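You operate a simulated robot arm through the tools that you are given. There is no shell and no other tool. Be economical: measure what you need, move in short steps, check, and stop when the job is done.

Carry out the task below with a simulated two-armed robot. There is one attempt and no reset: what you move stays moved.

TASK
Pick up the attic carton with one hand, pass it to the other hand and put it on the top of the black mat. Set down upright: attic carton.

Only the result counts: the job must be done as asked and must still hold three seconds after the hand-in. Knocking over, shifting, dropping, spilling or breaking anything else fails it.

THE ROBOT
Two 7-joint arms with two-finger parallel grippers on one trunk, on a base that drives. Base frame: it is fixed to the floor where the robot stands at the start and does not move with it; the origin is under the middle of the robot, x ahead of it, y to its left, z up. Lengths are in mm, angles in rad, forces in N, time in s.
The left shoulder is at the start at [110, 169, 1351], the right one opposite. With the tool pointing down near the work surface each hand reaches from about 100 to 600 mm from the robot's upright axis, wherever it stands, measured 20 degrees to its own side. Places, roughly: top of the black mat [-900, 4600, 800]. Payload 1.57 kg a hand.
Tool frame (each hand has its own): the origin (TCP) lies between the finger pads and is the grasp point; the fingertips stand 30 mm ahead of it; z points along the fingers, y is the line along which they close. Largest opening 80 mm; finger width 17, thickness 12; the body of the gripper, 40 by 82 mm, starts 80 mm behind the TCP.
Orientation is that of the tool frame in the base frame, as a unit quaternion [x, y, z, w]. With the fingers straight down and closing along the base's y, the tool's x points along the base's -x, its y along +y and its z along -z.

THE INTERFACE
- The arms move only by the tool step_arm. It takes "left_rows", "right_rows" or both (then of equal length, played together; a hand with none holds still); each is a list of rows, each an object (a shift or turn left out is 0, a gripper value left out holds the last) with "delta_rot": the turn, a rotation vector about the tool's x, y, z in rad, a list of three; "xyz": the shift along the tool's x, y, z in mm, a list of three; "jaw": the finger opening in mm, from 0 to 80. In form: [{"delta_rot": [rx, ry, rz], "xyz": [tx, ty, tz], "jaw": jaw}, ...]. A call has 1 to 20 rows; each row shifts and turns the commanded pose from where the row before left it, along the tool's axes as they then stand. Each row takes 0.2 s and may step no farther than 50 mm and 0.15 rad from the row before; otherwise, or with a gripper value out of range, the whole call is refused. Where a pose cannot be reached the arm comes as near as it can. A force on the tool above 40 N (or 10 N above the force at the start of the call, whichever is more), or a blocked arm, ends the call early, and 0.2 s more pass. The fingers move at their own pace (about 72 mm/s each) and stop on an object; they squeeze with about 38 N. The grip force told is the motor's: it shows also when the fingers shut on nothing. Time passes only in rows, and 0.2 s behind the last, so rows that do not move let the fingers close. It gives the time, the measured TCP pose, the force on the tool (base axes), the opening and the grip force at its end, in the units of the frame above (readings bear some noise), with the torque about the TCP (base axes, N m) and any sound that the robot's microphone picked up.
- Cameras (640 x 400 px; columns grow to the right, rows downward): "scene" is now at [138.2, 6.1, 1511.3]; the picture's right is [0.09, -1.00, 0.00], its down [-0.92, -0.08, -0.38] and it looks along [0.38, 0.03, -0.93] (base axes); focal length 269 px, centre (320, 200). "left" rides on the left gripper at [72, 7, -122] in its tool frame; the picture's right is [-0.09, 1.00, 0.00], its down [-0.84, -0.08, -0.54] and it looks along [-0.54, -0.05, 0.84] (tool axes); focal length 238 px, centre (320, 200). "right" rides on the right gripper at [72, -7, -122] in its tool frame; the picture's right is [0.09, 1.00, 0.00], its down [-0.84, 0.08, -0.54] and it looks along [-0.54, 0.05, 0.84] (tool axes); focal length 238 px, centre (320, 200).
- grab_frame(camera): a new picture of that camera. It takes no simulated time.
- move_column(by): slides the trunk up (or, below 0, down) by that many mm; the arms and the scene camera ride with it, the base frame stays. It gives what a move gives, with no picture.
- steer(legs): drives the robot by 1 to 6 legs, each [ahead, left, turn to the left] in mm, mm and rad, along the robot's own axes; the way and the turn of a leg run together, so that a leg with both is an arc; at most 1500 mm and 3.142 rad a leg. The arms and the cameras ride along, it lands a little off, and it stops where it bumps. It gives what a move gives.
- pan_tilt(pan, tilt): turns the head with the scene camera to pan (to the left, within 1.501 rad either way) and tilt (down, from -0.506 to 1.204), counted from straight ahead of the robot. It gives what a move gives.
- probe_pixels(camera, pixels): for up to 12 pixels [column, row] of the newest picture of that camera ("zoom" is the newest enlarged one), the place [x, y, z] in the base frame of the surface seen there, good to about 3 mm. It takes no simulated time.
- inspect(camera, box): a new picture of the part [left, top, right, bottom] of that camera's present view, enlarged. It takes no simulated time.
- job_done(): hands the job in; it is judged then, once.

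Keep the steps short. Do not move on a guess: measure, check each grasp and each placing, and mend mistakes. In all there are 80 turns and 70 pictures (those below and enlarged ones count). Leave the grippers open and the arms clear of the work at the hand-in unless told otherwise, and finish with a single line.

The tools are called after ">>>" as name(argument=value, ...) on one line, values as JSON. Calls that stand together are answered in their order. step_arm: Moves the arms, as the interface text tells. Its arguments: {"type":"object","properties":{"left_rows":{"type":"array","items":{"type":"object","properties":{"delta_rot":{"type":"array","items":{"type":"number"}},"xyz":{"type":"array","items":{"type":"number"}},"jaw":{"type":"number"}}}},"right_rows":{"type":"array","items":{"type":"object","properties":{"delta_rot":{"type":"array","items":{"type":"number"}},"xyz":{"type":"array","items":{"type":"number"}},"jaw":{"type":"number"}}}}},"required":[]} The other tools are called the same way: move_column (by) slides the trunk up or down; steer (legs) drives the base; pan_tilt (pan, tilt) turns the head that bears the scene camera; grab_frame (camera) takes a picture; probe_pixels (camera, pixels) gives the place of the surface under pixels of a picture; inspect (camera, box) takes an enlarged picture of a part of a camera's view; job_done () hands the job in.

At the start:

```text
t: 0.0
left_tcp_pos: [542.2, 301.7, 732.7]
left_tcp_rot: [0.0, 1.0, 0.0, 0.0]
left_contact_force: [0.4, 0.2, -0.4]
left_torque: [-0.01, -0.02, 0.01]
left_opening: 80.0
left_gripper_force: 0.0
right_tcp_pos: [415.0, -130.2, 788.9]
right_tcp_rot: [0.0, 1.0, 0.001, 0.0]
right_contact_force: [-0.6, -0.4, 0.0]
right_torque: [-0.01, 0.01, -0.01]
right_opening: 80.0
right_gripper_force: 0.1
trunk travel left (down, up): [-665.0, 225.0]
robot x, y, heading: [0.7, -4.2, -0.0]
head pan, tilt: [0.093, 1.183]
```

scene: 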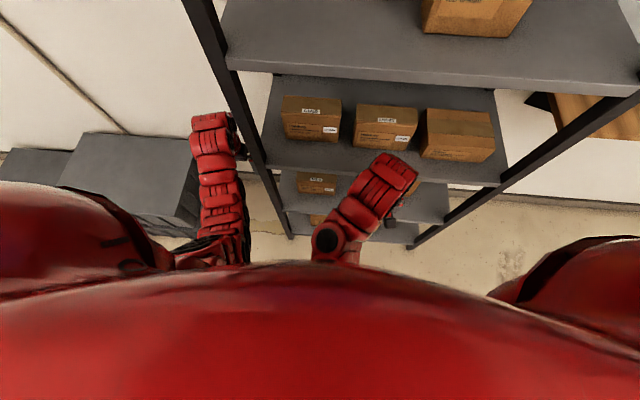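
right: 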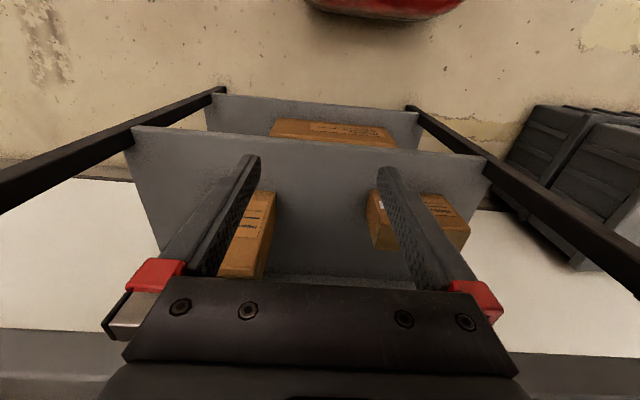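
left: 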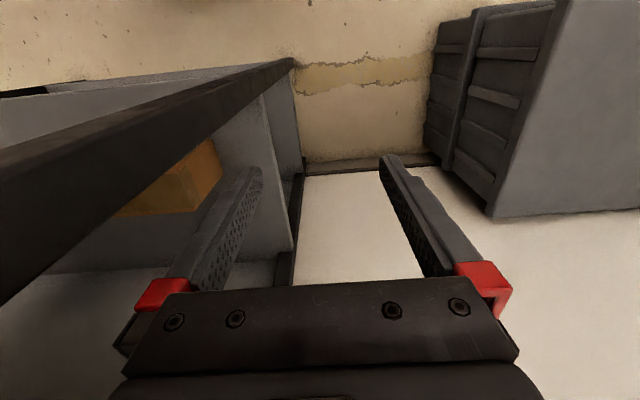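

The scene shows a shelf with several labelled cartons ahead. I'll enlarge the labels to find the attic one.

>>> inspect(camera="scene", box=[260, 70, 520, 232])

>>> pan_tilt(pan=0, tilt=0.5)

>>> grab_frame(camera="scene")

```text
2.46 times, centred on (390, 151) of scene
```

zoom: 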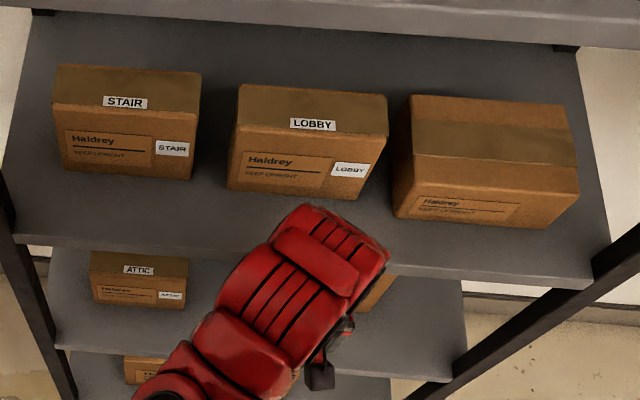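

```text
t: 1.1
left_tcp_pos: [543.4, 301.8, 731.2]
left_tcp_rot: [0.0, 1.0, 0.0, 0.0]
left_contact_force: [0.7, 0.5, -0.2]
left_torque: [-0.02, 0.0, 0.01]
left_opening: 80.0
left_gripper_force: 0.0
right_tcp_pos: [415.1, -129.3, 788.3]
right_tcp_rot: [0.0, 1.0, 0.001, 0.0]
right_contact_force: [0.4, 0.0, -1.2]
right_torque: [-0.03, 0.01, -0.03]
right_opening: 79.9
right_gripper_force: 0.1
trunk travel left (down, up): [-665.0, 225.0]
robot x, y, heading: [-3.9, -2.6, 0.0]
head pan, tilt: [0.0, 0.499]
```

```text
65 pictures are left
```

scene: 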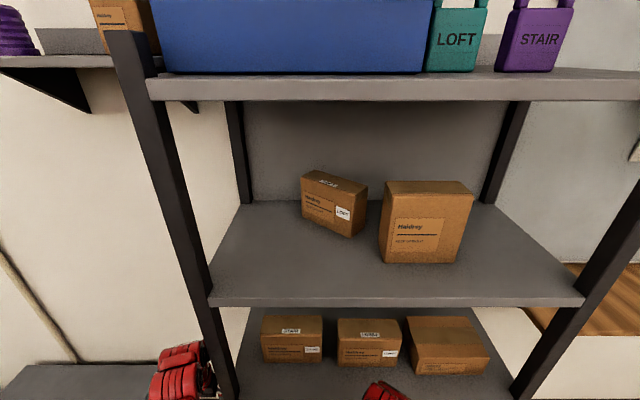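

The attic carton is on the lower shelf at the left. I'll look down again and measure it and the shelf.

>>> pan_tilt(pan=0.1, tilt=1.1)

>>> inspect(camera="scene", box=[220, 50, 540, 250])

```text
t: 2.1
left_tcp_pos: [541.5, 300.7, 732.5]
left_tcp_rot: [0.0, 1.0, 0.0, 0.0]
left_contact_force: [0.1, 1.0, 0.2]
left_torque: [-0.03, -0.02, -0.01]
left_opening: 80.0
left_gripper_force: 0.0
right_tcp_pos: [416.6, -129.5, 789.8]
right_tcp_rot: [0.0, 1.0, 0.0, 0.0]
right_contact_force: [0.4, 0.4, -0.2]
right_torque: [-0.04, 0.03, -0.01]
right_opening: 80.3
right_gripper_force: 0.0
trunk travel left (down, up): [-665.0, 225.0]
robot x, y, heading: [0.8, -1.6, 0.002]
head pan, tilt: [0.099, 1.1]
```

```text
2.00 times, centred on (380, 150) of scene
```

zoom: 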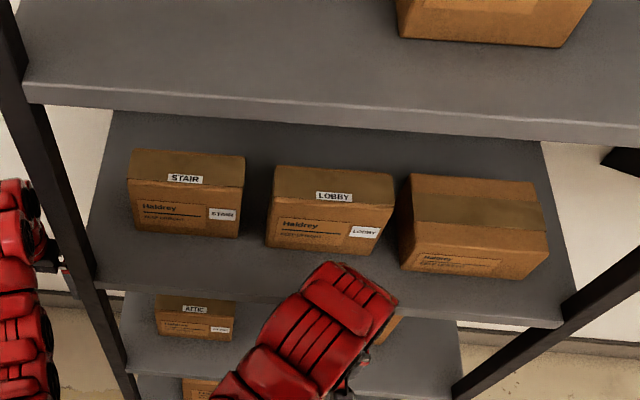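

>>> probe_pixels(camera="zoom", pixels=[[160, 308], [228, 314], [165, 298], [232, 305], [160, 334], [226, 340], [140, 325], [330, 290], [88, 265], [120, 140], [60, 140], [500, 310]])

```text
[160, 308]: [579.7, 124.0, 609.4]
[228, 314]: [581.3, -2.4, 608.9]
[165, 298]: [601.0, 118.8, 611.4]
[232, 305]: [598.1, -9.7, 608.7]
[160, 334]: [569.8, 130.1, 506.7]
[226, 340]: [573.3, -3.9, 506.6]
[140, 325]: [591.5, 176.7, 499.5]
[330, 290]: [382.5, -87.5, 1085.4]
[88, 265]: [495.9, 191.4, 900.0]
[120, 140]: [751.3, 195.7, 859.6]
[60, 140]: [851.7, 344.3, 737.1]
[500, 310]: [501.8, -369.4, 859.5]
```

The attic carton's front face is at x≈575, y −5 to 127, z 500 to 610, which is 132 mm wide and 110 mm tall. It is too wide to grip any way except across its depth. I'll look left and right before moving the base.

>>> pan_tilt(pan=1.5, tilt=0.5)

>>> grab_frame(camera="scene")

>>> pan_tilt(pan=-1.5, tilt=0.5)

>>> grab_frame(camera="scene")

```text
t: 3.6
left_tcp_pos: [542.5, 299.9, 731.0]
left_tcp_rot: [0.0, 1.0, 0.0, 0.0]
left_contact_force: [0.3, 0.8, -0.8]
left_torque: [0.03, -0.02, 0.0]
left_opening: 80.3
left_gripper_force: 0.1
right_tcp_pos: [414.5, -129.7, 788.4]
right_tcp_rot: [-0.001, 1.0, 0.0, 0.0]
right_contact_force: [-0.6, 0.0, -0.2]
right_torque: [-0.03, -0.03, -0.04]
right_opening: 79.7
right_gripper_force: 0.2
trunk travel left (down, up): [-665.0, 225.0]
robot x, y, heading: [1.4, -0.1, -0.0]
head pan, tilt: [1.499, 0.499]
```

```text
63 pictures are left
```

scene: 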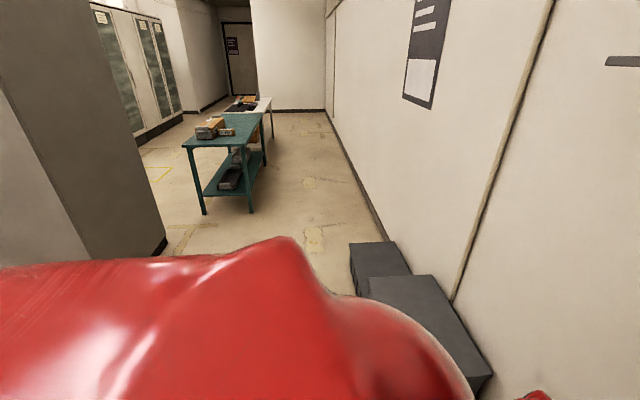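

```text
t: 6.2
left_tcp_pos: [542.5, 300.0, 731.2]
left_tcp_rot: [0.0, 1.0, -0.001, 0.0]
left_contact_force: [-0.8, -0.4, 0.0]
left_torque: [0.0, 0.0, 0.0]
left_opening: 79.9
left_gripper_force: 0.0
right_tcp_pos: [413.7, -130.1, 788.6]
right_tcp_rot: [0.0, 1.0, 0.0, 0.001]
right_contact_force: [-0.3, 0.7, 0.7]
right_torque: [-0.02, 0.02, 0.01]
right_opening: 80.2
right_gripper_force: 0.2
trunk travel left (down, up): [-665.0, 225.0]
robot x, y, heading: [3.5, -1.1, -0.001]
head pan, tilt: [-1.499, 0.499]
```

```text
62 pictures are left
```

scene: 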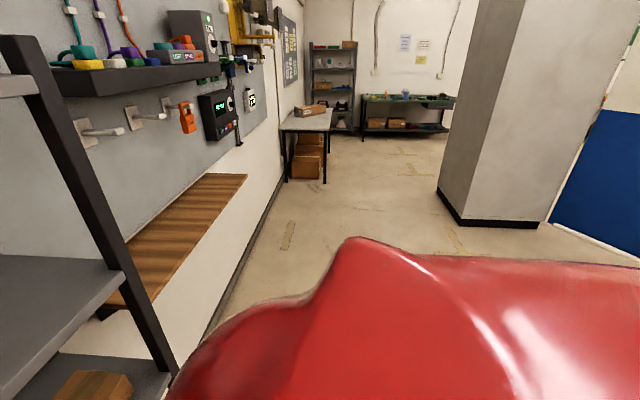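

The far table with the mat is down the corridor to the left. I'll back off 300 mm and look at the shelf.

>>> steer(legs=[[-300, 0, 0]])

>>> pan_tilt(pan=0, tilt=0.85)

>>> grab_frame(camera="scene")

```text
t: 8.2
left_tcp_pos: [242.3, 300.6, 731.6]
left_tcp_rot: [0.0, 1.0, 0.0, 0.0]
left_contact_force: [1.0, -0.1, 0.6]
left_torque: [-0.02, 0.0, 0.01]
left_opening: 79.8
left_gripper_force: 0.1
right_tcp_pos: [114.8, -128.7, 789.1]
right_tcp_rot: [0.0, 1.0, 0.0, 0.0]
right_contact_force: [0.6, -1.0, -0.9]
right_torque: [0.01, -0.03, -0.01]
right_opening: 80.2
right_gripper_force: 0.1
trunk travel left (down, up): [-665.0, 225.0]
robot x, y, heading: [-298.0, 1.6, 0.002]
head pan, tilt: [-1.499, 0.499]
```

```text
t: 9.8
left_tcp_pos: [241.6, 301.1, 732.9]
left_tcp_rot: [0.0, 1.0, 0.001, 0.0]
left_contact_force: [0.4, 0.3, 0.9]
left_torque: [0.01, 0.02, -0.04]
left_opening: 80.1
left_gripper_force: 0.0
right_tcp_pos: [115.8, -129.1, 789.1]
right_tcp_rot: [-0.001, 1.0, 0.0, 0.0]
right_contact_force: [-0.2, 0.2, -0.5]
right_torque: [0.05, -0.01, 0.01]
right_opening: 79.9
right_gripper_force: 0.1
trunk travel left (down, up): [-665.0, 225.0]
robot x, y, heading: [-298.2, -1.6, -0.003]
head pan, tilt: [0.0, 0.85]
```

```text
61 pictures are left
```

scene: 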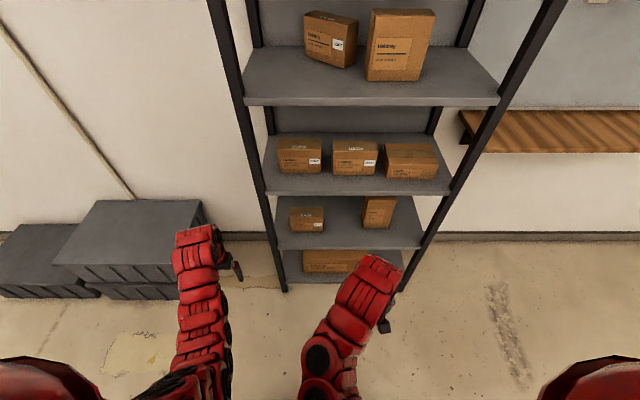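

I'll lower the trunk 400 mm to look into the shelf level.

>>> move_column(by=-400)

>>> pan_tilt(pan=0, tilt=0.6)

>>> grab_frame(camera="scene")

```text
t: 13.7
left_tcp_pos: [243.9, 300.6, 331.4]
left_tcp_rot: [0.0, 1.0, 0.0, 0.0]
left_contact_force: [1.1, -0.6, 0.4]
left_torque: [0.0, -0.02, -0.02]
left_opening: 79.9
left_gripper_force: 0.1
right_tcp_pos: [116.5, -129.3, 388.8]
right_tcp_rot: [-0.001, 1.0, 0.0, 0.0]
right_contact_force: [0.0, 0.4, 0.4]
right_torque: [-0.01, -0.04, 0.01]
right_opening: 80.1
right_gripper_force: 0.1
trunk travel left (down, up): [-265.0, 625.0]
robot x, y, heading: [-299.1, -0.0, 0.004]
head pan, tilt: [0.0, 0.85]
```

```text
t: 14.4
left_tcp_pos: [243.2, 301.3, 331.5]
left_tcp_rot: [0.0, 1.0, 0.0, 0.0]
left_contact_force: [-0.4, -0.5, -0.4]
left_torque: [0.03, -0.01, 0.01]
left_opening: 80.1
left_gripper_force: 0.2
right_tcp_pos: [117.0, -129.3, 388.3]
right_tcp_rot: [-0.001, 1.0, 0.0, -0.001]
right_contact_force: [-0.1, 0.2, 0.8]
right_torque: [0.04, -0.03, 0.02]
right_opening: 80.2
right_gripper_force: 0.0
trunk travel left (down, up): [-265.0, 625.0]
robot x, y, heading: [-296.9, 2.7, -0.001]
head pan, tilt: [0.0, 0.6]
```

```text
60 pictures are left
```

scene: 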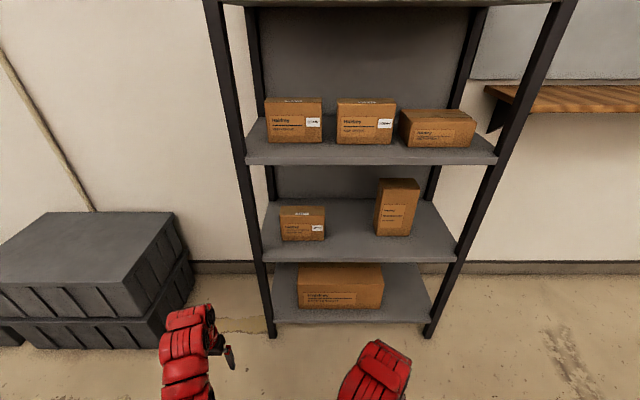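

>>> inspect(camera="scene", box=[240, 150, 480, 300])

>>> probe_pixels(camera="scene", pixels=[[282, 214], [283, 208], [324, 208], [324, 214], [283, 238], [323, 239], [378, 190], [376, 233], [410, 236], [418, 185], [382, 181], [350, 163]])

```text
2.67 times, centred on (360, 225) of scene
```

zoom: 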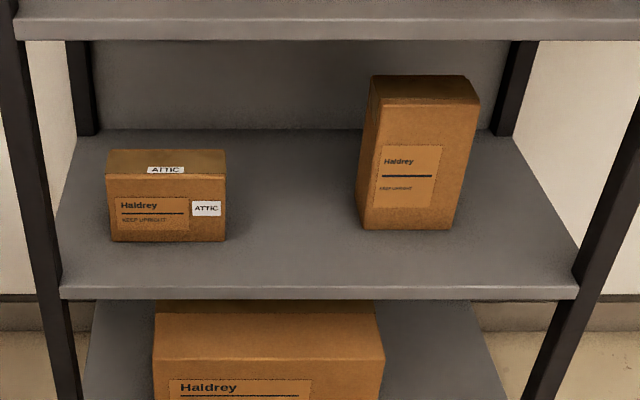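

```text
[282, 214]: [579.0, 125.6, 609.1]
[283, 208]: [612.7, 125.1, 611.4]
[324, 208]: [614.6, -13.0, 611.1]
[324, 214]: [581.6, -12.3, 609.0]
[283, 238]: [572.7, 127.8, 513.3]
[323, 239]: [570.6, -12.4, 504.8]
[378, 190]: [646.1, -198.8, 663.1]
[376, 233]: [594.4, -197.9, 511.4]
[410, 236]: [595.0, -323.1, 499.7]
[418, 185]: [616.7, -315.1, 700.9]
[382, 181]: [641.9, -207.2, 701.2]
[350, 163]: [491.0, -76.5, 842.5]
```

>>> probe_pixels(camera="zoom", pixels=[[110, 151], [224, 151], [222, 148], [108, 176], [226, 177], [224, 240], [112, 240], [109, 148], [360, 215], [372, 85], [320, 293], [560, 20]])

```text
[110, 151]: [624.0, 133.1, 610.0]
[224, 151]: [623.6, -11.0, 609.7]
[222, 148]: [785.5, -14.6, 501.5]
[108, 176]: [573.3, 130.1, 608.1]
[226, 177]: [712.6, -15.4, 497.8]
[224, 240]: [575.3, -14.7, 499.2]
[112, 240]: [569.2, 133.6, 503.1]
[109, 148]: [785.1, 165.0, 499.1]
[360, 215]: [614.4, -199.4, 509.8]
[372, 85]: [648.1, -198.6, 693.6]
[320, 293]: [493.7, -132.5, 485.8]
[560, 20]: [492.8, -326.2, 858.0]
```

The attic carton spans x 572–628, y −14 to 132, z 500–610. A gripper can only close across its depth. The neighbour on its right is at y=−198, so the open left side of the rack looks best for the left hand. I'll measure the posts and the grey bins.

>>> probe_pixels(camera="scene", pixels=[[246, 190], [253, 190], [240, 190], [272, 185], [180, 220], [150, 213], [195, 290], [130, 280], [135, 345], [262, 255], [90, 150], [265, 225]])

>>> inspect(camera="scene", box=[150, 120, 340, 240])

```text
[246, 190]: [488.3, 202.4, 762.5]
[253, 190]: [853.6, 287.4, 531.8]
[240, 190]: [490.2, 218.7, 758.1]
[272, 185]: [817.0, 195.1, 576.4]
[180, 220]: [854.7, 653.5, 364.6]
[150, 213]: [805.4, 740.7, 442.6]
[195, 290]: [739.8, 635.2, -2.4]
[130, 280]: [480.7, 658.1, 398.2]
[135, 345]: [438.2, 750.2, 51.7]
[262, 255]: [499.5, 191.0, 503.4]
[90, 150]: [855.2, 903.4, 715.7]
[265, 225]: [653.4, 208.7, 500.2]
```

```text
3.33 times, centred on (245, 180) of scene
```

zoom: 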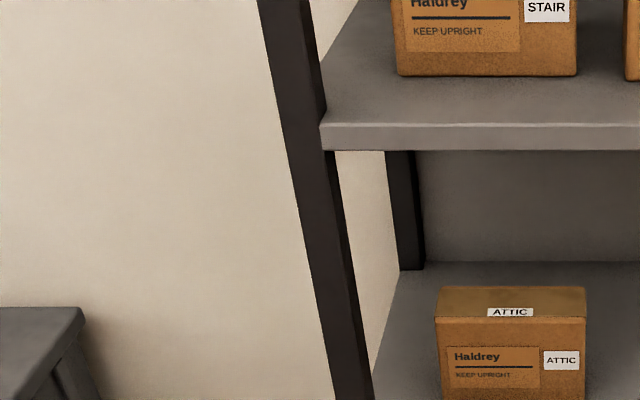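

The space left of the rack between y=220 and 635 is open. I'll yaw the left hand +90° while rising, then tilt its fingers to point right.

>>> step_arm(left_rows=[{"delta_rot": [0, 0, -0.1428], "xyz": [0, 0, -20]}, {"delta_rot": [0, 0, -0.1428], "xyz": [0, 0, -20]}, {"delta_rot": [0, 0, -0.1428], "xyz": [0, 0, -20]}, {"delta_rot": [0, 0, -0.1428], "xyz": [0, 0, -20]}, {"delta_rot": [0, 0, -0.1428], "xyz": [0, 0, -20]}, {"delta_rot": [0, 0, -0.1428], "xyz": [0, 0, -20]}, {"delta_rot": [0, 0, -0.1428], "xyz": [0, 0, -20]}, {"delta_rot": [0, 0, -0.1428], "xyz": [0, 0, -20]}, {"delta_rot": [0, 0, -0.1428], "xyz": [0, 0, -20]}, {"delta_rot": [0, 0, -0.1428], "xyz": [0, 0, -20]}, {"delta_rot": [0, 0, -0.1428], "xyz": [0, 0, -20]}])

>>> step_arm(left_rows=[{"delta_rot": [0, 0.1428, 0]}, {"delta_rot": [0, 0.1428, 0]}, {"delta_rot": [0, 0.1428, 0]}, {"delta_rot": [0, 0.1428, 0]}, {"delta_rot": [0, 0.1428, 0]}, {"delta_rot": [0, 0.1428, 0]}, {"delta_rot": [0, 0.1428, 0]}, {"delta_rot": [0, 0.1428, 0]}, {"delta_rot": [0, 0.1428, 0]}, {"delta_rot": [0, 0.1428, 0]}, {"delta_rot": [0, 0.1428, 0]}])

>>> grab_frame(camera="scene")

```text
t: 16.8
left_tcp_pos: [215.7, 89.3, 450.7]
left_tcp_rot: [0.708, -0.706, 0.002, 0.001]
left_contact_force: [0.0, -0.9, 0.1]
left_torque: [0.0, 0.01, 0.0]
left_opening: 79.8
left_gripper_force: 0.0
left hand out of reach, approached as far as the arm can: row 7, 8, 9, 10, 11
right_tcp_pos: [116.0, -129.1, 387.7]
right_tcp_rot: [-0.001, 1.0, -0.001, 0.0]
right_contact_force: [0.0, 0.0, -0.4]
right_torque: [-0.03, 0.0, -0.02]
right_opening: 79.8
right_gripper_force: 0.0
trunk travel left (down, up): [-265.0, 625.0]
robot x, y, heading: [-299.2, -0.8, 0.001]
head pan, tilt: [0.0, 0.6]
```

```text
t: 19.2
left_tcp_pos: [215.9, 90.2, 453.1]
left_tcp_rot: [0.5, -0.5, 0.501, 0.499]
left_contact_force: [-0.6, -0.3, 0.4]
left_torque: [0.0, 0.02, 0.02]
left_opening: 79.9
left_gripper_force: 0.1
right_tcp_pos: [116.2, -129.1, 388.8]
right_tcp_rot: [-0.001, 1.0, -0.001, 0.0]
right_contact_force: [-0.1, -0.8, 0.0]
right_torque: [0.0, 0.02, 0.0]
right_opening: 79.6
right_gripper_force: 0.1
trunk travel left (down, up): [-265.0, 625.0]
robot x, y, heading: [-301.1, -4.1, 0.005]
head pan, tilt: [0.0, 0.6]
```

```text
57 pictures are left
```

scene: 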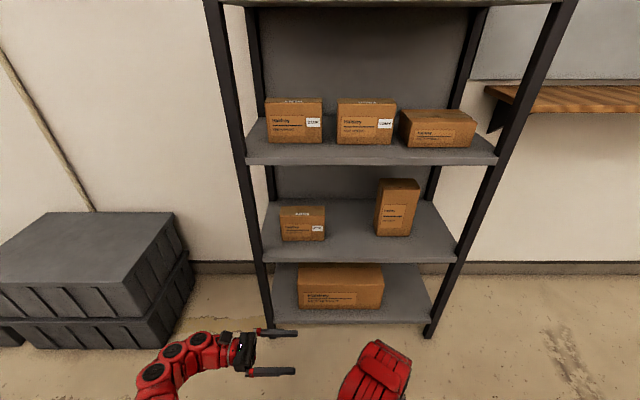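

The left hand now points right with its camera up, at robot-relative (515, 92), z 453. I'll raise it to z≈550, shift it slightly left, and pull the right hand back.

>>> step_arm(left_rows=[{"xyz": [33, 0, -13]}, {"xyz": [33, 0, -13]}, {"xyz": [31, 0, -13]}], right_rows=[{"xyz": [30, -30, 0]}, {"xyz": [30, -30, 0]}, {"xyz": [30, -20, 0]}])

```text
t: 20.0
left_tcp_pos: [220.1, 116.4, 520.5]
left_tcp_rot: [0.502, -0.499, 0.501, 0.498]
left_contact_force: [0.5, 0.6, 0.7]
left_torque: [-0.02, 0.03, 0.0]
left_opening: 80.1
left_gripper_force: 0.1
left hand out of reach, approached as far as the arm can: row 2, 3
right_tcp_pos: [65.7, -214.0, 365.3]
right_tcp_rot: [-0.001, 1.0, 0.0, -0.002]
right_contact_force: [0.2, 0.7, -0.1]
right_torque: [-0.01, -0.02, 0.0]
right_opening: 80.0
right_gripper_force: 0.0
right hand out of reach, approached as far as the arm can: row 2, 3
trunk travel left (down, up): [-265.0, 625.0]
robot x, y, heading: [-297.2, -1.9, -0.0]
head pan, tilt: [0.0, 0.6]
```

Reaching higher runs into a limit, so I'll use the trunk for height. I'll test in free space whether the hand can go right, to relative y≈−100, as needed for insertion.

>>> step_arm(left_rows=[{"xyz": [-10, 0, 35]}, {"xyz": [-10, 0, 35]}, {"xyz": [-10, 0, 35]}, {"xyz": [-10, 0, 35]}, {"xyz": [-10, 0, 35]}, {"xyz": [0, 0, 35]}])

>>> pan_tilt(pan=0, tilt=0.9)

>>> grab_frame(camera="scene")

```text
t: 21.4
left_tcp_pos: [218.9, -95.9, 471.6]
left_tcp_rot: [0.5, -0.5, 0.5, 0.499]
left_contact_force: [-0.6, -0.3, -0.4]
left_torque: [0.01, -0.03, -0.03]
left_opening: 79.9
left_gripper_force: 0.1
right_tcp_pos: [64.9, -213.6, 365.6]
right_tcp_rot: [-0.001, 1.0, 0.0, -0.002]
right_contact_force: [-0.6, -0.4, -0.4]
right_torque: [0.0, -0.01, -0.03]
right_opening: 80.3
right_gripper_force: 0.1
trunk travel left (down, up): [-265.0, 625.0]
robot x, y, heading: [-300.7, 0.5, 0.001]
head pan, tilt: [0.0, 0.6]
```

```text
t: 22.2
left_tcp_pos: [219.6, -95.5, 471.1]
left_tcp_rot: [0.5, -0.5, 0.5, 0.5]
left_contact_force: [0.2, 0.0, 0.8]
left_torque: [0.0, 0.04, 0.0]
left_opening: 80.1
left_gripper_force: 0.1
right_tcp_pos: [66.8, -213.5, 365.7]
right_tcp_rot: [-0.001, 1.0, 0.001, 0.0]
right_contact_force: [-0.1, -0.2, -0.1]
right_torque: [0.0, 0.01, -0.02]
right_opening: 79.9
right_gripper_force: 0.0
trunk travel left (down, up): [-265.0, 625.0]
robot x, y, heading: [-297.4, 0.6, -0.0]
head pan, tilt: [0.0, 0.901]
```

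```text
56 pictures are left
```

scene: 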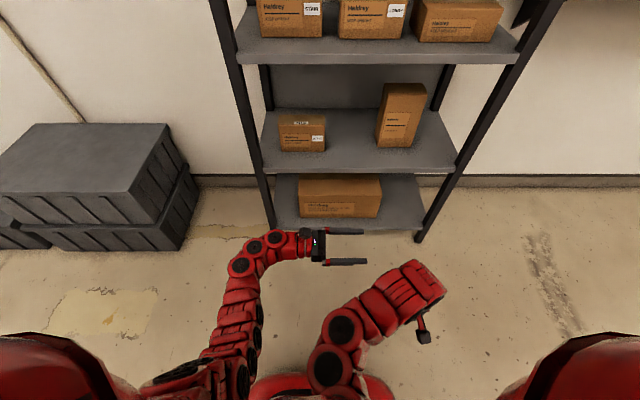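

The reach works. I'll measure where the forearm and wrist run so I can clear the post.

>>> probe_pixels(camera="scene", pixels=[[240, 265], [254, 246], [277, 238], [299, 246], [320, 247], [232, 290], [262, 275], [258, 292], [362, 231], [366, 262], [300, 385], [245, 310]])

```text
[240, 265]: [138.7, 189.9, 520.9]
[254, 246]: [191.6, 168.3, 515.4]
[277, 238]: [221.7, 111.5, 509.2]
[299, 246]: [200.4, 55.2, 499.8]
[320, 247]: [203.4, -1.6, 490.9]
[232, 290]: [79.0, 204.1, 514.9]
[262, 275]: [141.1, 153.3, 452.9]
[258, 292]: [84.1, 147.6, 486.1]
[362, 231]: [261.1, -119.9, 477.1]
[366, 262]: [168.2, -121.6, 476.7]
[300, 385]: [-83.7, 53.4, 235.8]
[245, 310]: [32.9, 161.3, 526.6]
```

There is about 100 mm of clearance from the post. I'll pull the right hand back, then test left reach a further 100 mm right.

>>> step_arm(right_rows=[{"xyz": [30, -20, -20]}, {"xyz": [30, -20, -20]}, {"xyz": [30, -20, -20]}])

>>> step_arm(left_rows=[{"xyz": [0, 0, 30]}, {"xyz": [0, 0, 30]}, {"xyz": [0, 0, 30]}])

>>> grab_frame(camera="scene")

```text
t: 23.0
left_tcp_pos: [219.0, -95.5, 471.4]
left_tcp_rot: [0.501, -0.499, 0.501, 0.499]
left_contact_force: [0.6, -0.9, -0.1]
left_torque: [0.02, -0.01, -0.02]
left_opening: 79.9
left_gripper_force: 0.0
right_tcp_pos: [45.0, -304.6, 383.6]
right_tcp_rot: [-0.001, 1.0, 0.001, -0.001]
right_contact_force: [-0.3, 0.3, -0.6]
right_torque: [-0.03, 0.04, -0.03]
right_opening: 80.3
right_gripper_force: 0.0
right hand out of reach, approached as far as the arm can: row 1, 2, 3
trunk travel left (down, up): [-265.0, 625.0]
robot x, y, heading: [-298.2, 0.3, 0.003]
head pan, tilt: [0.0, 0.901]
```

```text
t: 23.8
left_tcp_pos: [220.0, -185.5, 471.1]
left_tcp_rot: [-0.5, 0.501, -0.501, -0.499]
left_contact_force: [-1.1, 0.1, 0.9]
left_torque: [0.01, -0.01, 0.01]
left_opening: 79.9
left_gripper_force: 0.0
right_tcp_pos: [43.4, -303.9, 383.1]
right_tcp_rot: [-0.001, 1.0, 0.001, -0.001]
right_contact_force: [0.2, 0.4, 0.3]
right_torque: [0.0, -0.01, 0.01]
right_opening: 80.0
right_gripper_force: 0.1
trunk travel left (down, up): [-265.0, 625.0]
robot x, y, heading: [-296.5, -0.9, -0.0]
head pan, tilt: [0.0, 0.901]
```

```text
55 pictures are left
```

scene: 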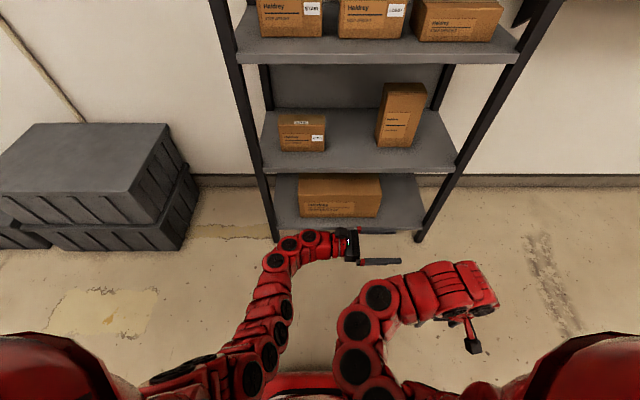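

Reach is good. Before driving in I'll check how far forward the right arm sticks out.

>>> probe_pixels(camera="scene", pixels=[[440, 264], [465, 263], [485, 285], [472, 345], [410, 276], [375, 285], [495, 302]])

>>> step_arm(left_rows=[{"xyz": [0, 0, -37]}, {"xyz": [0, 0, -37]}, {"xyz": [0, 0, -37]}, {"xyz": [0, 0, -37]}, {"xyz": [0, 0, -37]}])

>>> move_column(by=75)

```text
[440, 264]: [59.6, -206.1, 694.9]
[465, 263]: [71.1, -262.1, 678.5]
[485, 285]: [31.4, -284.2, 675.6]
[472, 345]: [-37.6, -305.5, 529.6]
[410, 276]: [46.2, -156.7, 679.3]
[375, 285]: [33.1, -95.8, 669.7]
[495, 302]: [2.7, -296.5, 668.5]
```

```text
t: 25.0
left_tcp_pos: [218.5, 1.0, 469.4]
left_tcp_rot: [0.5, -0.5, 0.499, 0.501]
left_contact_force: [-0.1, -0.7, 0.2]
left_torque: [0.0, 0.02, -0.06]
left_opening: 79.8
left_gripper_force: 0.0
right_tcp_pos: [44.1, -303.0, 383.1]
right_tcp_rot: [-0.001, 1.0, 0.0, -0.001]
right_contact_force: [-0.2, 0.3, 0.3]
right_torque: [0.02, 0.0, 0.0]
right_opening: 79.9
right_gripper_force: 0.1
trunk travel left (down, up): [-265.0, 625.0]
robot x, y, heading: [-303.1, -1.8, -0.002]
head pan, tilt: [0.0, 0.901]
```

```text
t: 26.1
left_tcp_pos: [219.2, 0.6, 543.8]
left_tcp_rot: [0.501, -0.5, 0.499, 0.5]
left_contact_force: [-0.2, 0.1, 0.3]
left_torque: [0.0, -0.02, -0.01]
left_opening: 79.9
left_gripper_force: 0.1
right_tcp_pos: [44.5, -304.1, 458.2]
right_tcp_rot: [-0.001, 1.0, 0.001, -0.003]
right_contact_force: [0.1, 0.2, 0.2]
right_torque: [0.03, 0.0, -0.03]
right_opening: 79.9
right_gripper_force: 0.0
trunk travel left (down, up): [-340.0, 550.0]
robot x, y, heading: [-299.1, 1.0, -0.002]
head pan, tilt: [0.0, 0.901]
```

The right arm's foremost point will be at x≈450, clear of the shelf at 488. I'll strafe left 275 mm, then go ahead 300 mm.

>>> steer(legs=[[0, 275, 0], [300, 0, 0]])

>>> grab_frame(camera="scene")

```text
t: 29.7
left_tcp_pos: [513.8, 277.3, 543.7]
left_tcp_rot: [0.499, -0.5, 0.501, 0.499]
left_contact_force: [-0.3, -0.2, 0.3]
left_torque: [-0.04, -0.02, 0.01]
left_opening: 80.0
left_gripper_force: 0.2
right_tcp_pos: [339.0, -28.9, 457.5]
right_tcp_rot: [-0.002, 1.0, 0.001, -0.002]
right_contact_force: [0.4, 0.9, 0.2]
right_torque: [0.01, 0.0, 0.02]
right_opening: 80.0
right_gripper_force: 0.0
trunk travel left (down, up): [-340.0, 550.0]
robot x, y, heading: [-1.1, 276.4, 0.0]
head pan, tilt: [0.0, 0.901]
```

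```text
54 pictures are left
```

scene: 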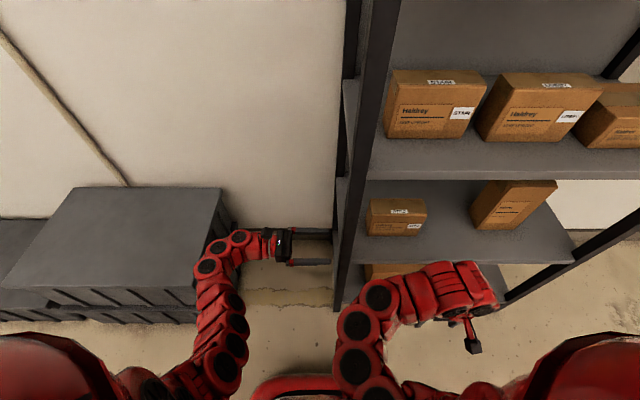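

Clear so far. I'll go ahead another 85 mm and look from the left hand's camera.

>>> steer(legs=[[85, 0, 0]])

>>> grab_frame(camera="left")

>>> grab_frame(camera="scene")

```text
t: 30.8
left_tcp_pos: [597.5, 277.2, 544.4]
left_tcp_rot: [0.501, -0.5, 0.499, 0.501]
left_contact_force: [0.2, 0.0, -0.4]
left_torque: [-0.01, 0.03, -0.01]
left_opening: 80.0
left_gripper_force: 0.1
right_tcp_pos: [422.3, -28.3, 457.3]
right_tcp_rot: [0.001, 1.0, 0.001, -0.002]
right_contact_force: [-0.6, 0.7, 0.1]
right_torque: [-0.02, 0.01, 0.01]
right_opening: 80.1
right_gripper_force: 0.0
trunk travel left (down, up): [-340.0, 550.0]
robot x, y, heading: [84.4, 276.6, -0.006]
head pan, tilt: [0.0, 0.901]
```

```text
53 pictures are left
```

left: 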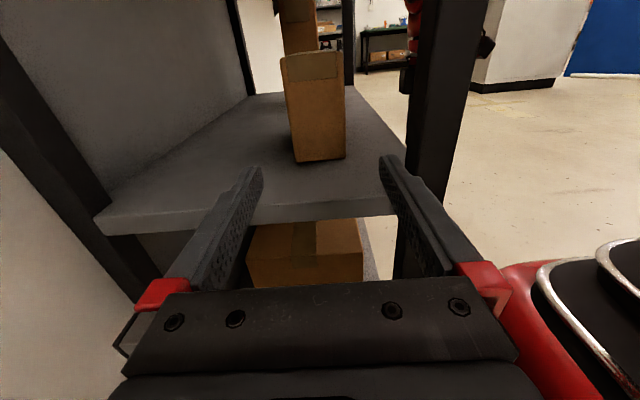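

```text
52 pictures are left
```

scene: 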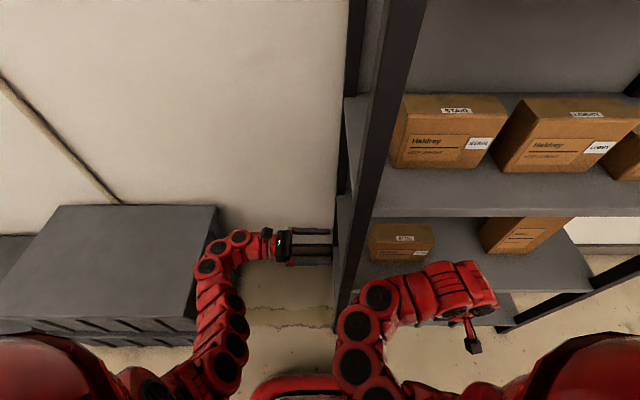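

The carton's end face lies between the fingers in the hand view at cols 287–347, rows 50–162. I'll measure its edges.

>>> probe_pixels(camera="left", pixels=[[288, 90], [343, 85], [296, 155], [342, 152], [320, 120], [285, 60], [337, 55], [320, 85], [410, 100], [435, 175], [250, 205], [320, 60]])

```text
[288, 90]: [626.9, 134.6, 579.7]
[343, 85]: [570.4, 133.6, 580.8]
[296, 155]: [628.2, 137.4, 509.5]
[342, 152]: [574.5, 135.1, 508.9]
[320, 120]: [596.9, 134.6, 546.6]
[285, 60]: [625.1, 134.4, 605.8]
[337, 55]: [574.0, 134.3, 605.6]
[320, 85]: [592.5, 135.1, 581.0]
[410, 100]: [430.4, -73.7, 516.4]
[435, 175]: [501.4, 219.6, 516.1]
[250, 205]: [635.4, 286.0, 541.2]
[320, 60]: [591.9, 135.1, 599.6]
```

The carton's end face is centred at x=600, y=135. I'll nudge 2.5 mm in x and slide the fingers in 130 mm.

>>> step_arm(left_rows=[{"xyz": [0, -2.5, 26], "jaw": 80}, {"xyz": [0, 0, 26]}, {"xyz": [0, 0, 26]}, {"xyz": [0, 0, 26]}, {"xyz": [0, 0, 20]}])

>>> grab_frame(camera="left")

```text
t: 32.0
left_tcp_pos: [599.0, 150.8, 544.6]
left_tcp_rot: [0.5, -0.5, 0.499, 0.501]
left_contact_force: [0.0, -0.3, -0.5]
left_torque: [0.01, 0.02, 0.0]
left_opening: 79.7
left_gripper_force: 0.1
right_tcp_pos: [422.3, -29.3, 457.7]
right_tcp_rot: [0.001, 1.0, 0.001, -0.001]
right_contact_force: [0.5, 0.0, -0.1]
right_torque: [0.0, 0.03, 0.01]
right_opening: 80.0
right_gripper_force: 0.2
trunk travel left (down, up): [-340.0, 550.0]
robot x, y, heading: [82.6, 272.0, 0.003]
head pan, tilt: [0.0, 0.901]
```

```text
51 pictures are left
```

left: 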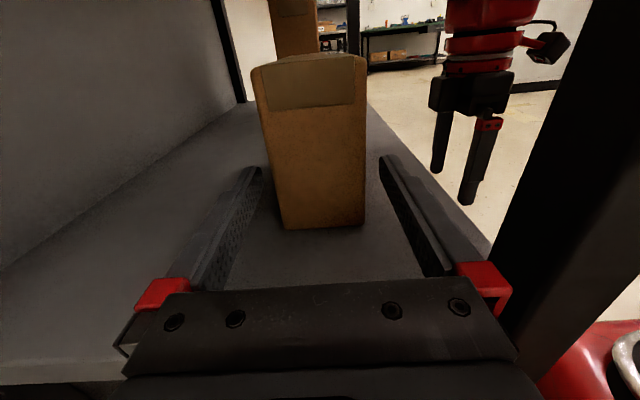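

The fingers straddle the carton cleanly, and the post at right is clear. I'll go in 66 mm more and then close.

>>> step_arm(left_rows=[{"xyz": [0, 0, 22]}, {"xyz": [0, 0, 22]}, {"xyz": [0, 0, 22]}])

>>> step_arm(left_rows=[{"jaw": 40}, {}, {}])

>>> grab_frame(camera="left")

```text
t: 32.8
left_tcp_pos: [599.3, 86.0, 545.8]
left_tcp_rot: [-0.5, 0.501, -0.5, -0.5]
left_contact_force: [0.1, 0.1, -0.7]
left_torque: [0.01, -0.01, 0.0]
left_opening: 79.9
left_gripper_force: 0.0
right_tcp_pos: [421.5, -28.9, 458.0]
right_tcp_rot: [0.0, 1.0, 0.0, -0.001]
right_contact_force: [0.4, 0.0, -0.8]
right_torque: [0.01, -0.01, 0.0]
right_opening: 80.1
right_gripper_force: 0.0
trunk travel left (down, up): [-340.0, 550.0]
robot x, y, heading: [78.1, 274.6, -0.001]
head pan, tilt: [0.0, 0.901]
```

```text
t: 33.6
left_tcp_pos: [599.9, 87.8, 544.6]
left_tcp_rot: [0.5, -0.5, 0.5, 0.5]
left_contact_force: [2.7, 0.7, 1.8]
left_torque: [0.42, -0.16, -0.11]
left_opening: 61.7
left_gripper_force: 38.1
right_tcp_pos: [423.0, -29.4, 458.4]
right_tcp_rot: [0.0, 1.0, 0.001, 0.0]
right_contact_force: [0.7, 0.3, -1.7]
right_torque: [0.02, 0.03, 0.02]
right_opening: 79.9
right_gripper_force: 0.1
trunk travel left (down, up): [-340.0, 550.0]
robot x, y, heading: [81.9, 277.0, 0.0]
head pan, tilt: [0.0, 0.901]
```

```text
50 pictures are left
```

left: 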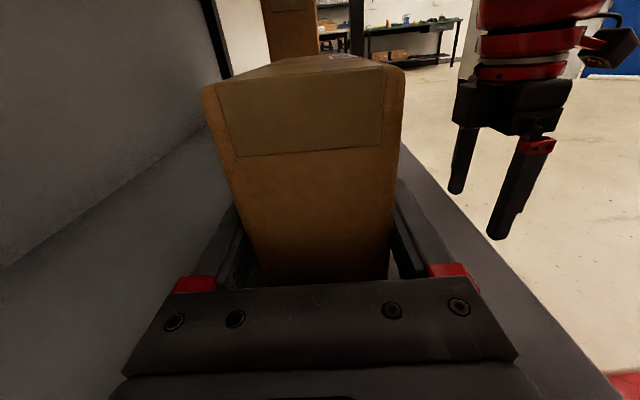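

Gripped at 62 mm with 38 N. I'll lift with the trunk by 40 mm.

>>> move_column(by=40)

>>> grab_frame(camera="scene")

>>> grab_frame(camera="left")

```text
t: 34.4
left_tcp_pos: [599.1, 87.2, 584.0]
left_tcp_rot: [0.5, -0.5, 0.5, 0.5]
left_contact_force: [0.1, -0.1, -5.4]
left_torque: [0.14, -0.02, 0.01]
left_opening: 62.0
left_gripper_force: 37.6
right_tcp_pos: [423.4, -27.8, 498.2]
right_tcp_rot: [0.001, 1.0, 0.001, -0.002]
right_contact_force: [0.1, 0.0, 0.1]
right_torque: [0.02, -0.01, 0.01]
right_opening: 80.1
right_gripper_force: 0.0
trunk travel left (down, up): [-380.0, 510.0]
robot x, y, heading: [77.6, 272.0, 0.0]
head pan, tilt: [0.0, 0.901]
```

```text
49 pictures are left
```

scene: 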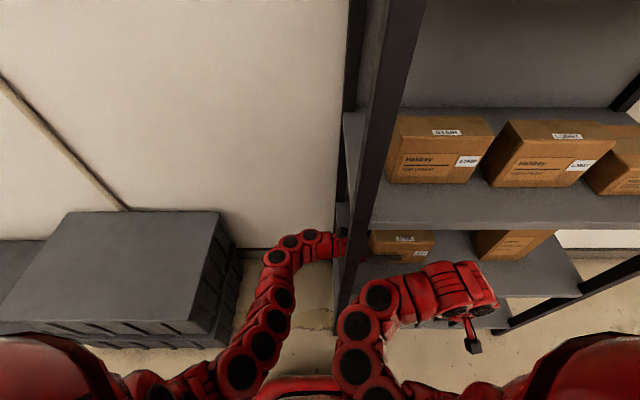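

```text
48 pictures are left
```

left: 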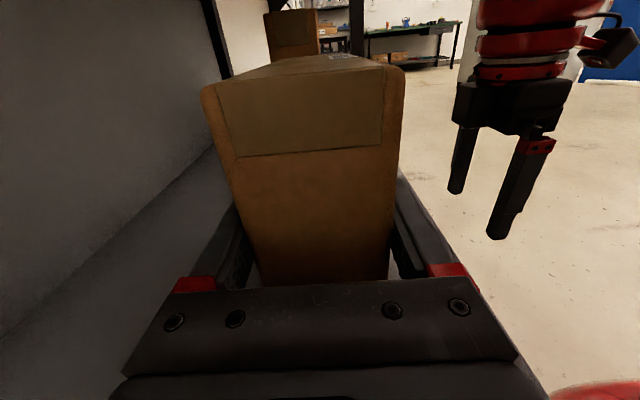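

Lifted cleanly; the load reads about 5.4 N, with no tilt. I'll pull the carton out leftward between the posts with the arm, 190 mm.

>>> step_arm(left_rows=[{"xyz": [0, 0, -20]}, {"xyz": [0, 0, -24]}, {"xyz": [0, 0, -24]}, {"xyz": [0, 0, -24]}, {"xyz": [0, 0, -24]}, {"xyz": [0, 0, -24]}, {"xyz": [0, 0, -24]}, {"xyz": [0, 0, -24]}])

>>> grab_frame(camera="scene")

```text
t: 36.2
left_tcp_pos: [600.2, 274.5, 585.4]
left_tcp_rot: [0.501, -0.499, 0.5, 0.5]
left_contact_force: [-0.1, 1.0, -5.2]
left_torque: [0.11, -0.03, -0.01]
left_opening: 61.8
left_gripper_force: 37.4
right_tcp_pos: [421.5, -29.1, 498.8]
right_tcp_rot: [-0.001, 1.0, 0.0, -0.002]
right_contact_force: [0.1, 0.4, -0.2]
right_torque: [-0.02, 0.02, -0.02]
right_opening: 80.0
right_gripper_force: 0.1
trunk travel left (down, up): [-380.0, 510.0]
robot x, y, heading: [81.5, 276.7, 0.002]
head pan, tilt: [0.0, 0.901]
```

```text
47 pictures are left
```

scene: 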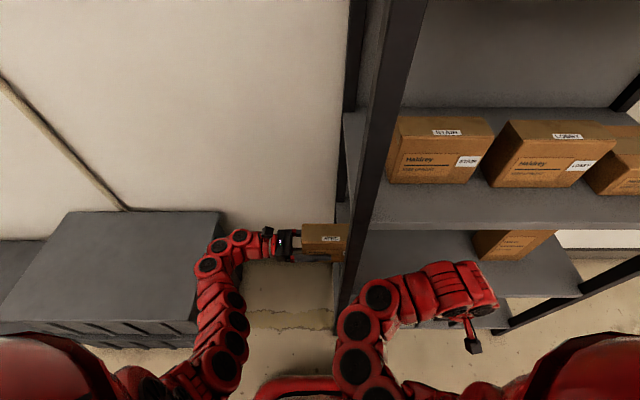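

The carton's right edge is still at y≈174, behind the post. I'll strafe left 100 mm and then back off 450 mm.

>>> steer(legs=[[0, 100, 0], [-450, 0, 0]])

>>> grab_frame(camera="scene")

```text
t: 39.7
left_tcp_pos: [153.9, 370.1, 584.7]
left_tcp_rot: [-0.498, 0.502, -0.498, -0.502]
left_contact_force: [-0.9, -0.1, -4.1]
left_torque: [0.11, 0.03, 0.01]
left_opening: 62.0
left_gripper_force: 38.3
right_tcp_pos: [-25.0, 68.9, 498.2]
right_tcp_rot: [0.003, 1.0, 0.001, -0.002]
right_contact_force: [-0.1, 0.2, -0.8]
right_torque: [-0.02, -0.03, -0.01]
right_opening: 79.8
right_gripper_force: 0.0
trunk travel left (down, up): [-380.0, 510.0]
robot x, y, heading: [-363.6, 374.8, -0.009]
head pan, tilt: [0.0, 0.901]
```

```text
46 pictures are left
```

scene: 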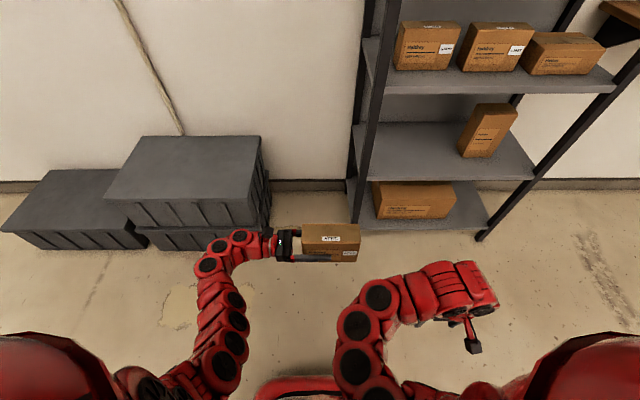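

The carton is out and clear of everything. Next I'll yaw the right hand (fingers down) +90° so it closes along x, in place.

>>> step_arm(right_rows=[{"delta_rot": [0, 0, -0.1428]}, {"delta_rot": [0, 0, -0.1428]}, {"delta_rot": [0, 0, -0.1428]}, {"delta_rot": [0, 0, -0.1428]}, {"delta_rot": [0, 0, -0.1428]}, {"delta_rot": [0, 0, -0.1428]}, {"delta_rot": [0, 0, -0.1428]}, {"delta_rot": [0, 0, -0.1428]}, {"delta_rot": [0, 0, -0.1428]}, {"delta_rot": [0, 0, -0.1428]}, {"delta_rot": [0, 0, -0.1428]}])

>>> grab_frame(camera="scene")

```text
t: 42.1
left_tcp_pos: [154.5, 371.2, 584.5]
left_tcp_rot: [0.498, -0.502, 0.498, 0.502]
left_contact_force: [0.2, 0.0, -4.4]
left_torque: [0.14, -0.02, 0.0]
left_opening: 61.8
left_gripper_force: 38.0
right_tcp_pos: [-25.2, 68.3, 498.6]
right_tcp_rot: [-0.705, 0.709, 0.001, 0.001]
right_contact_force: [0.2, -0.4, -0.9]
right_torque: [-0.01, 0.05, 0.0]
right_opening: 80.0
right_gripper_force: 0.1
trunk travel left (down, up): [-380.0, 510.0]
robot x, y, heading: [-364.9, 377.7, -0.001]
head pan, tilt: [0.0, 0.901]
```

```text
45 pictures are left
```

scene: 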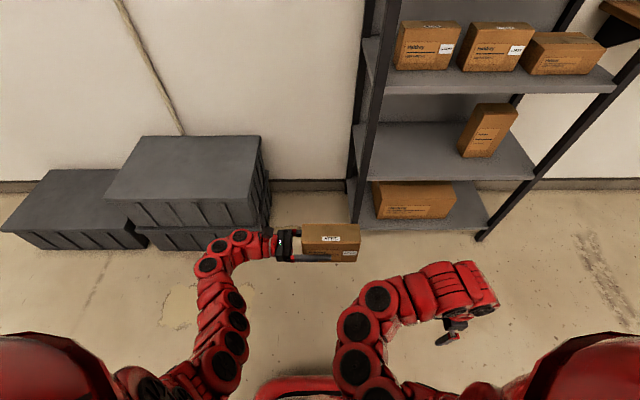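

The right hand is oriented. I'll bring it forward to the carton's x and up towards z≈615, staying right of the carton (right end at y≈270).

>>> step_arm(right_rows=[{"xyz": [0, -30, -19.5], "jaw": 80}, {"xyz": [0, -30, -19.5]}, {"xyz": [0, -30, -19.5]}, {"xyz": [0, -30, -19.5]}, {"xyz": [0, -30, -19.5]}, {"xyz": [0, -29, -19.5]}])

```text
t: 43.5
left_tcp_pos: [154.5, 371.7, 584.2]
left_tcp_rot: [0.498, -0.502, 0.498, 0.502]
left_contact_force: [-0.2, 0.9, -4.7]
left_torque: [0.14, -0.02, -0.02]
left_opening: 61.8
left_gripper_force: 38.2
right_tcp_pos: [93.0, 51.1, 567.6]
right_tcp_rot: [-0.705, 0.71, -0.003, -0.002]
right_contact_force: [-0.1, 0.8, 0.3]
right_torque: [-0.01, 0.0, 0.01]
right_opening: 80.1
right_gripper_force: 0.0
right hand out of reach, approached as far as the arm can: row 4, 5, 6
trunk travel left (down, up): [-380.0, 510.0]
robot x, y, heading: [-365.5, 375.3, -0.012]
head pan, tilt: [0.0, 0.901]
```

The right hand hit its height limit. I'll lower the carton 80 mm and bring it 60 mm nearer, and lower the right hand 33 mm.

>>> step_arm(left_rows=[{"xyz": [-20, 15, 0]}, {"xyz": [-20, 15, 0]}, {"xyz": [-20, 15, 0]}, {"xyz": [-20, 15, 0]}], right_rows=[{"xyz": [0, 0, 8]}, {"xyz": [0, 0, 8]}, {"xyz": [0, 0, 8]}, {"xyz": [0, 0, 8]}])

>>> grab_frame(camera="scene")

>>> grab_frame(camera="right")

```text
t: 44.5
left_tcp_pos: [93.0, 370.5, 503.0]
left_tcp_rot: [0.498, -0.502, 0.498, 0.502]
left_contact_force: [0.2, -0.2, -4.3]
left_torque: [0.12, 0.02, 0.01]
left_opening: 61.6
left_gripper_force: 38.1
right_tcp_pos: [91.8, 53.7, 534.0]
right_tcp_rot: [-0.705, 0.71, 0.002, -0.001]
right_contact_force: [0.2, -1.0, -0.3]
right_torque: [0.0, -0.01, 0.01]
right_opening: 79.8
right_gripper_force: 0.1
trunk travel left (down, up): [-380.0, 510.0]
robot x, y, heading: [-365.3, 375.1, -0.007]
head pan, tilt: [0.0, 0.901]
```

```text
44 pictures are left
```

scene: 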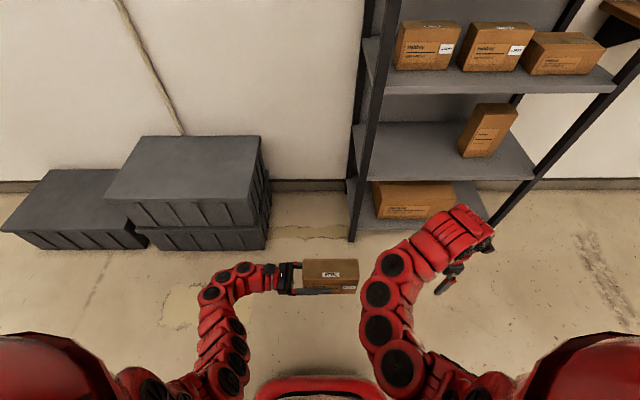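

```text
43 pictures are left
```

right: 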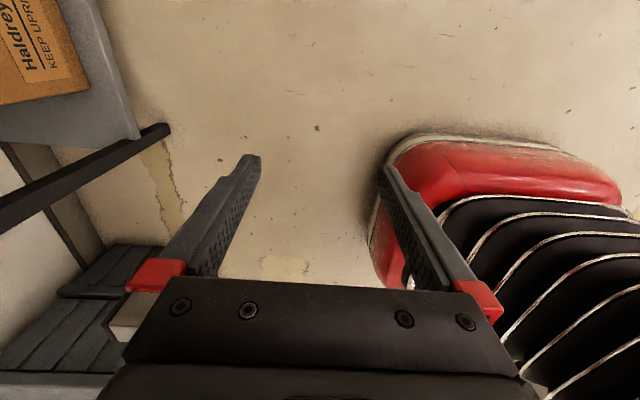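

The right arm's wrist links sit left of its gripper and may meet the carton as it moves over. I'll measure them.

>>> probe_pixels(camera="scene", pixels=[[380, 255], [393, 262], [377, 295], [365, 300], [362, 335], [420, 235], [465, 212], [490, 245], [440, 290], [455, 268], [357, 265], [305, 265]])

```text
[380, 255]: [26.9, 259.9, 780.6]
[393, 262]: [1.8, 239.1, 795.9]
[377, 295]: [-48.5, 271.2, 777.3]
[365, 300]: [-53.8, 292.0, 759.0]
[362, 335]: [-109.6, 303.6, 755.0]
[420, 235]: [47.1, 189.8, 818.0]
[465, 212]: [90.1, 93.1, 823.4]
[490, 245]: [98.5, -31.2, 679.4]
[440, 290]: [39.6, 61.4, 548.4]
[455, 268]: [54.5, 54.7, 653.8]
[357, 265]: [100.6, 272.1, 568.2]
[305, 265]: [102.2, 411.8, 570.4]
```

The right wrist links are at z≈750+, well above the carton top at 568. I'll close the gap from both sides: left hand 150 mm right, right hand 40 mm left. Then I'll look.

>>> step_arm(left_rows=[{"xyz": [0, 0, 25]}, {"xyz": [0, 0, 25]}, {"xyz": [0, 0, 25]}, {"xyz": [0, 0, 25]}, {"xyz": [0, 0, 25]}, {"xyz": [0, 0, 20]}])

>>> grab_frame(camera="scene")

>>> grab_frame(camera="left")

```text
t: 45.9
left_tcp_pos: [93.8, 226.5, 504.9]
left_tcp_rot: [-0.499, 0.502, -0.497, -0.502]
left_contact_force: [-0.1, 0.1, -4.9]
left_torque: [0.13, -0.03, 0.01]
left_opening: 61.9
left_gripper_force: 38.0
right_tcp_pos: [93.4, 52.5, 535.9]
right_tcp_rot: [-0.705, 0.709, 0.001, -0.001]
right_contact_force: [0.1, -0.5, 0.8]
right_torque: [0.04, 0.01, -0.01]
right_opening: 80.0
right_gripper_force: 0.1
trunk travel left (down, up): [-380.0, 510.0]
robot x, y, heading: [-365.1, 377.2, -0.006]
head pan, tilt: [0.0, 0.901]
```

```text
42 pictures are left
```

scene: 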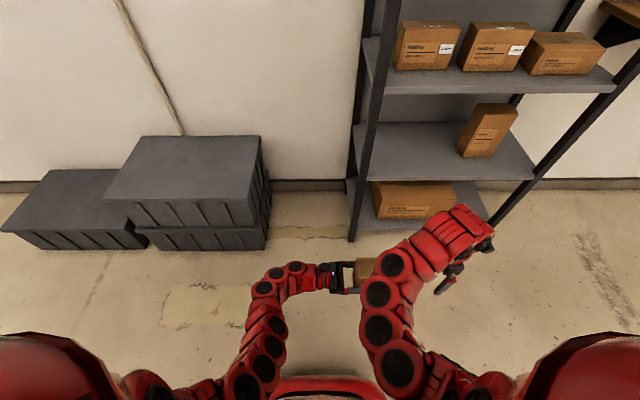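

```text
41 pictures are left
```

left: 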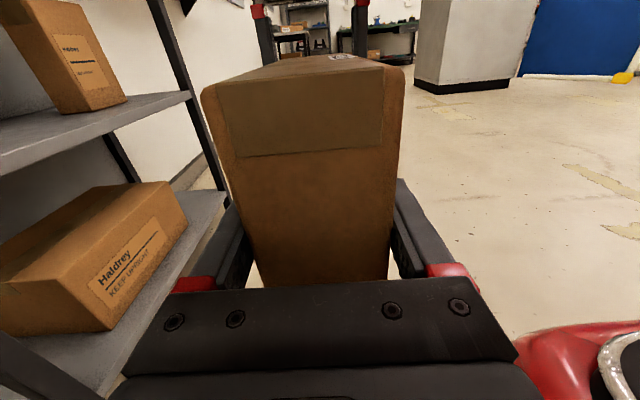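

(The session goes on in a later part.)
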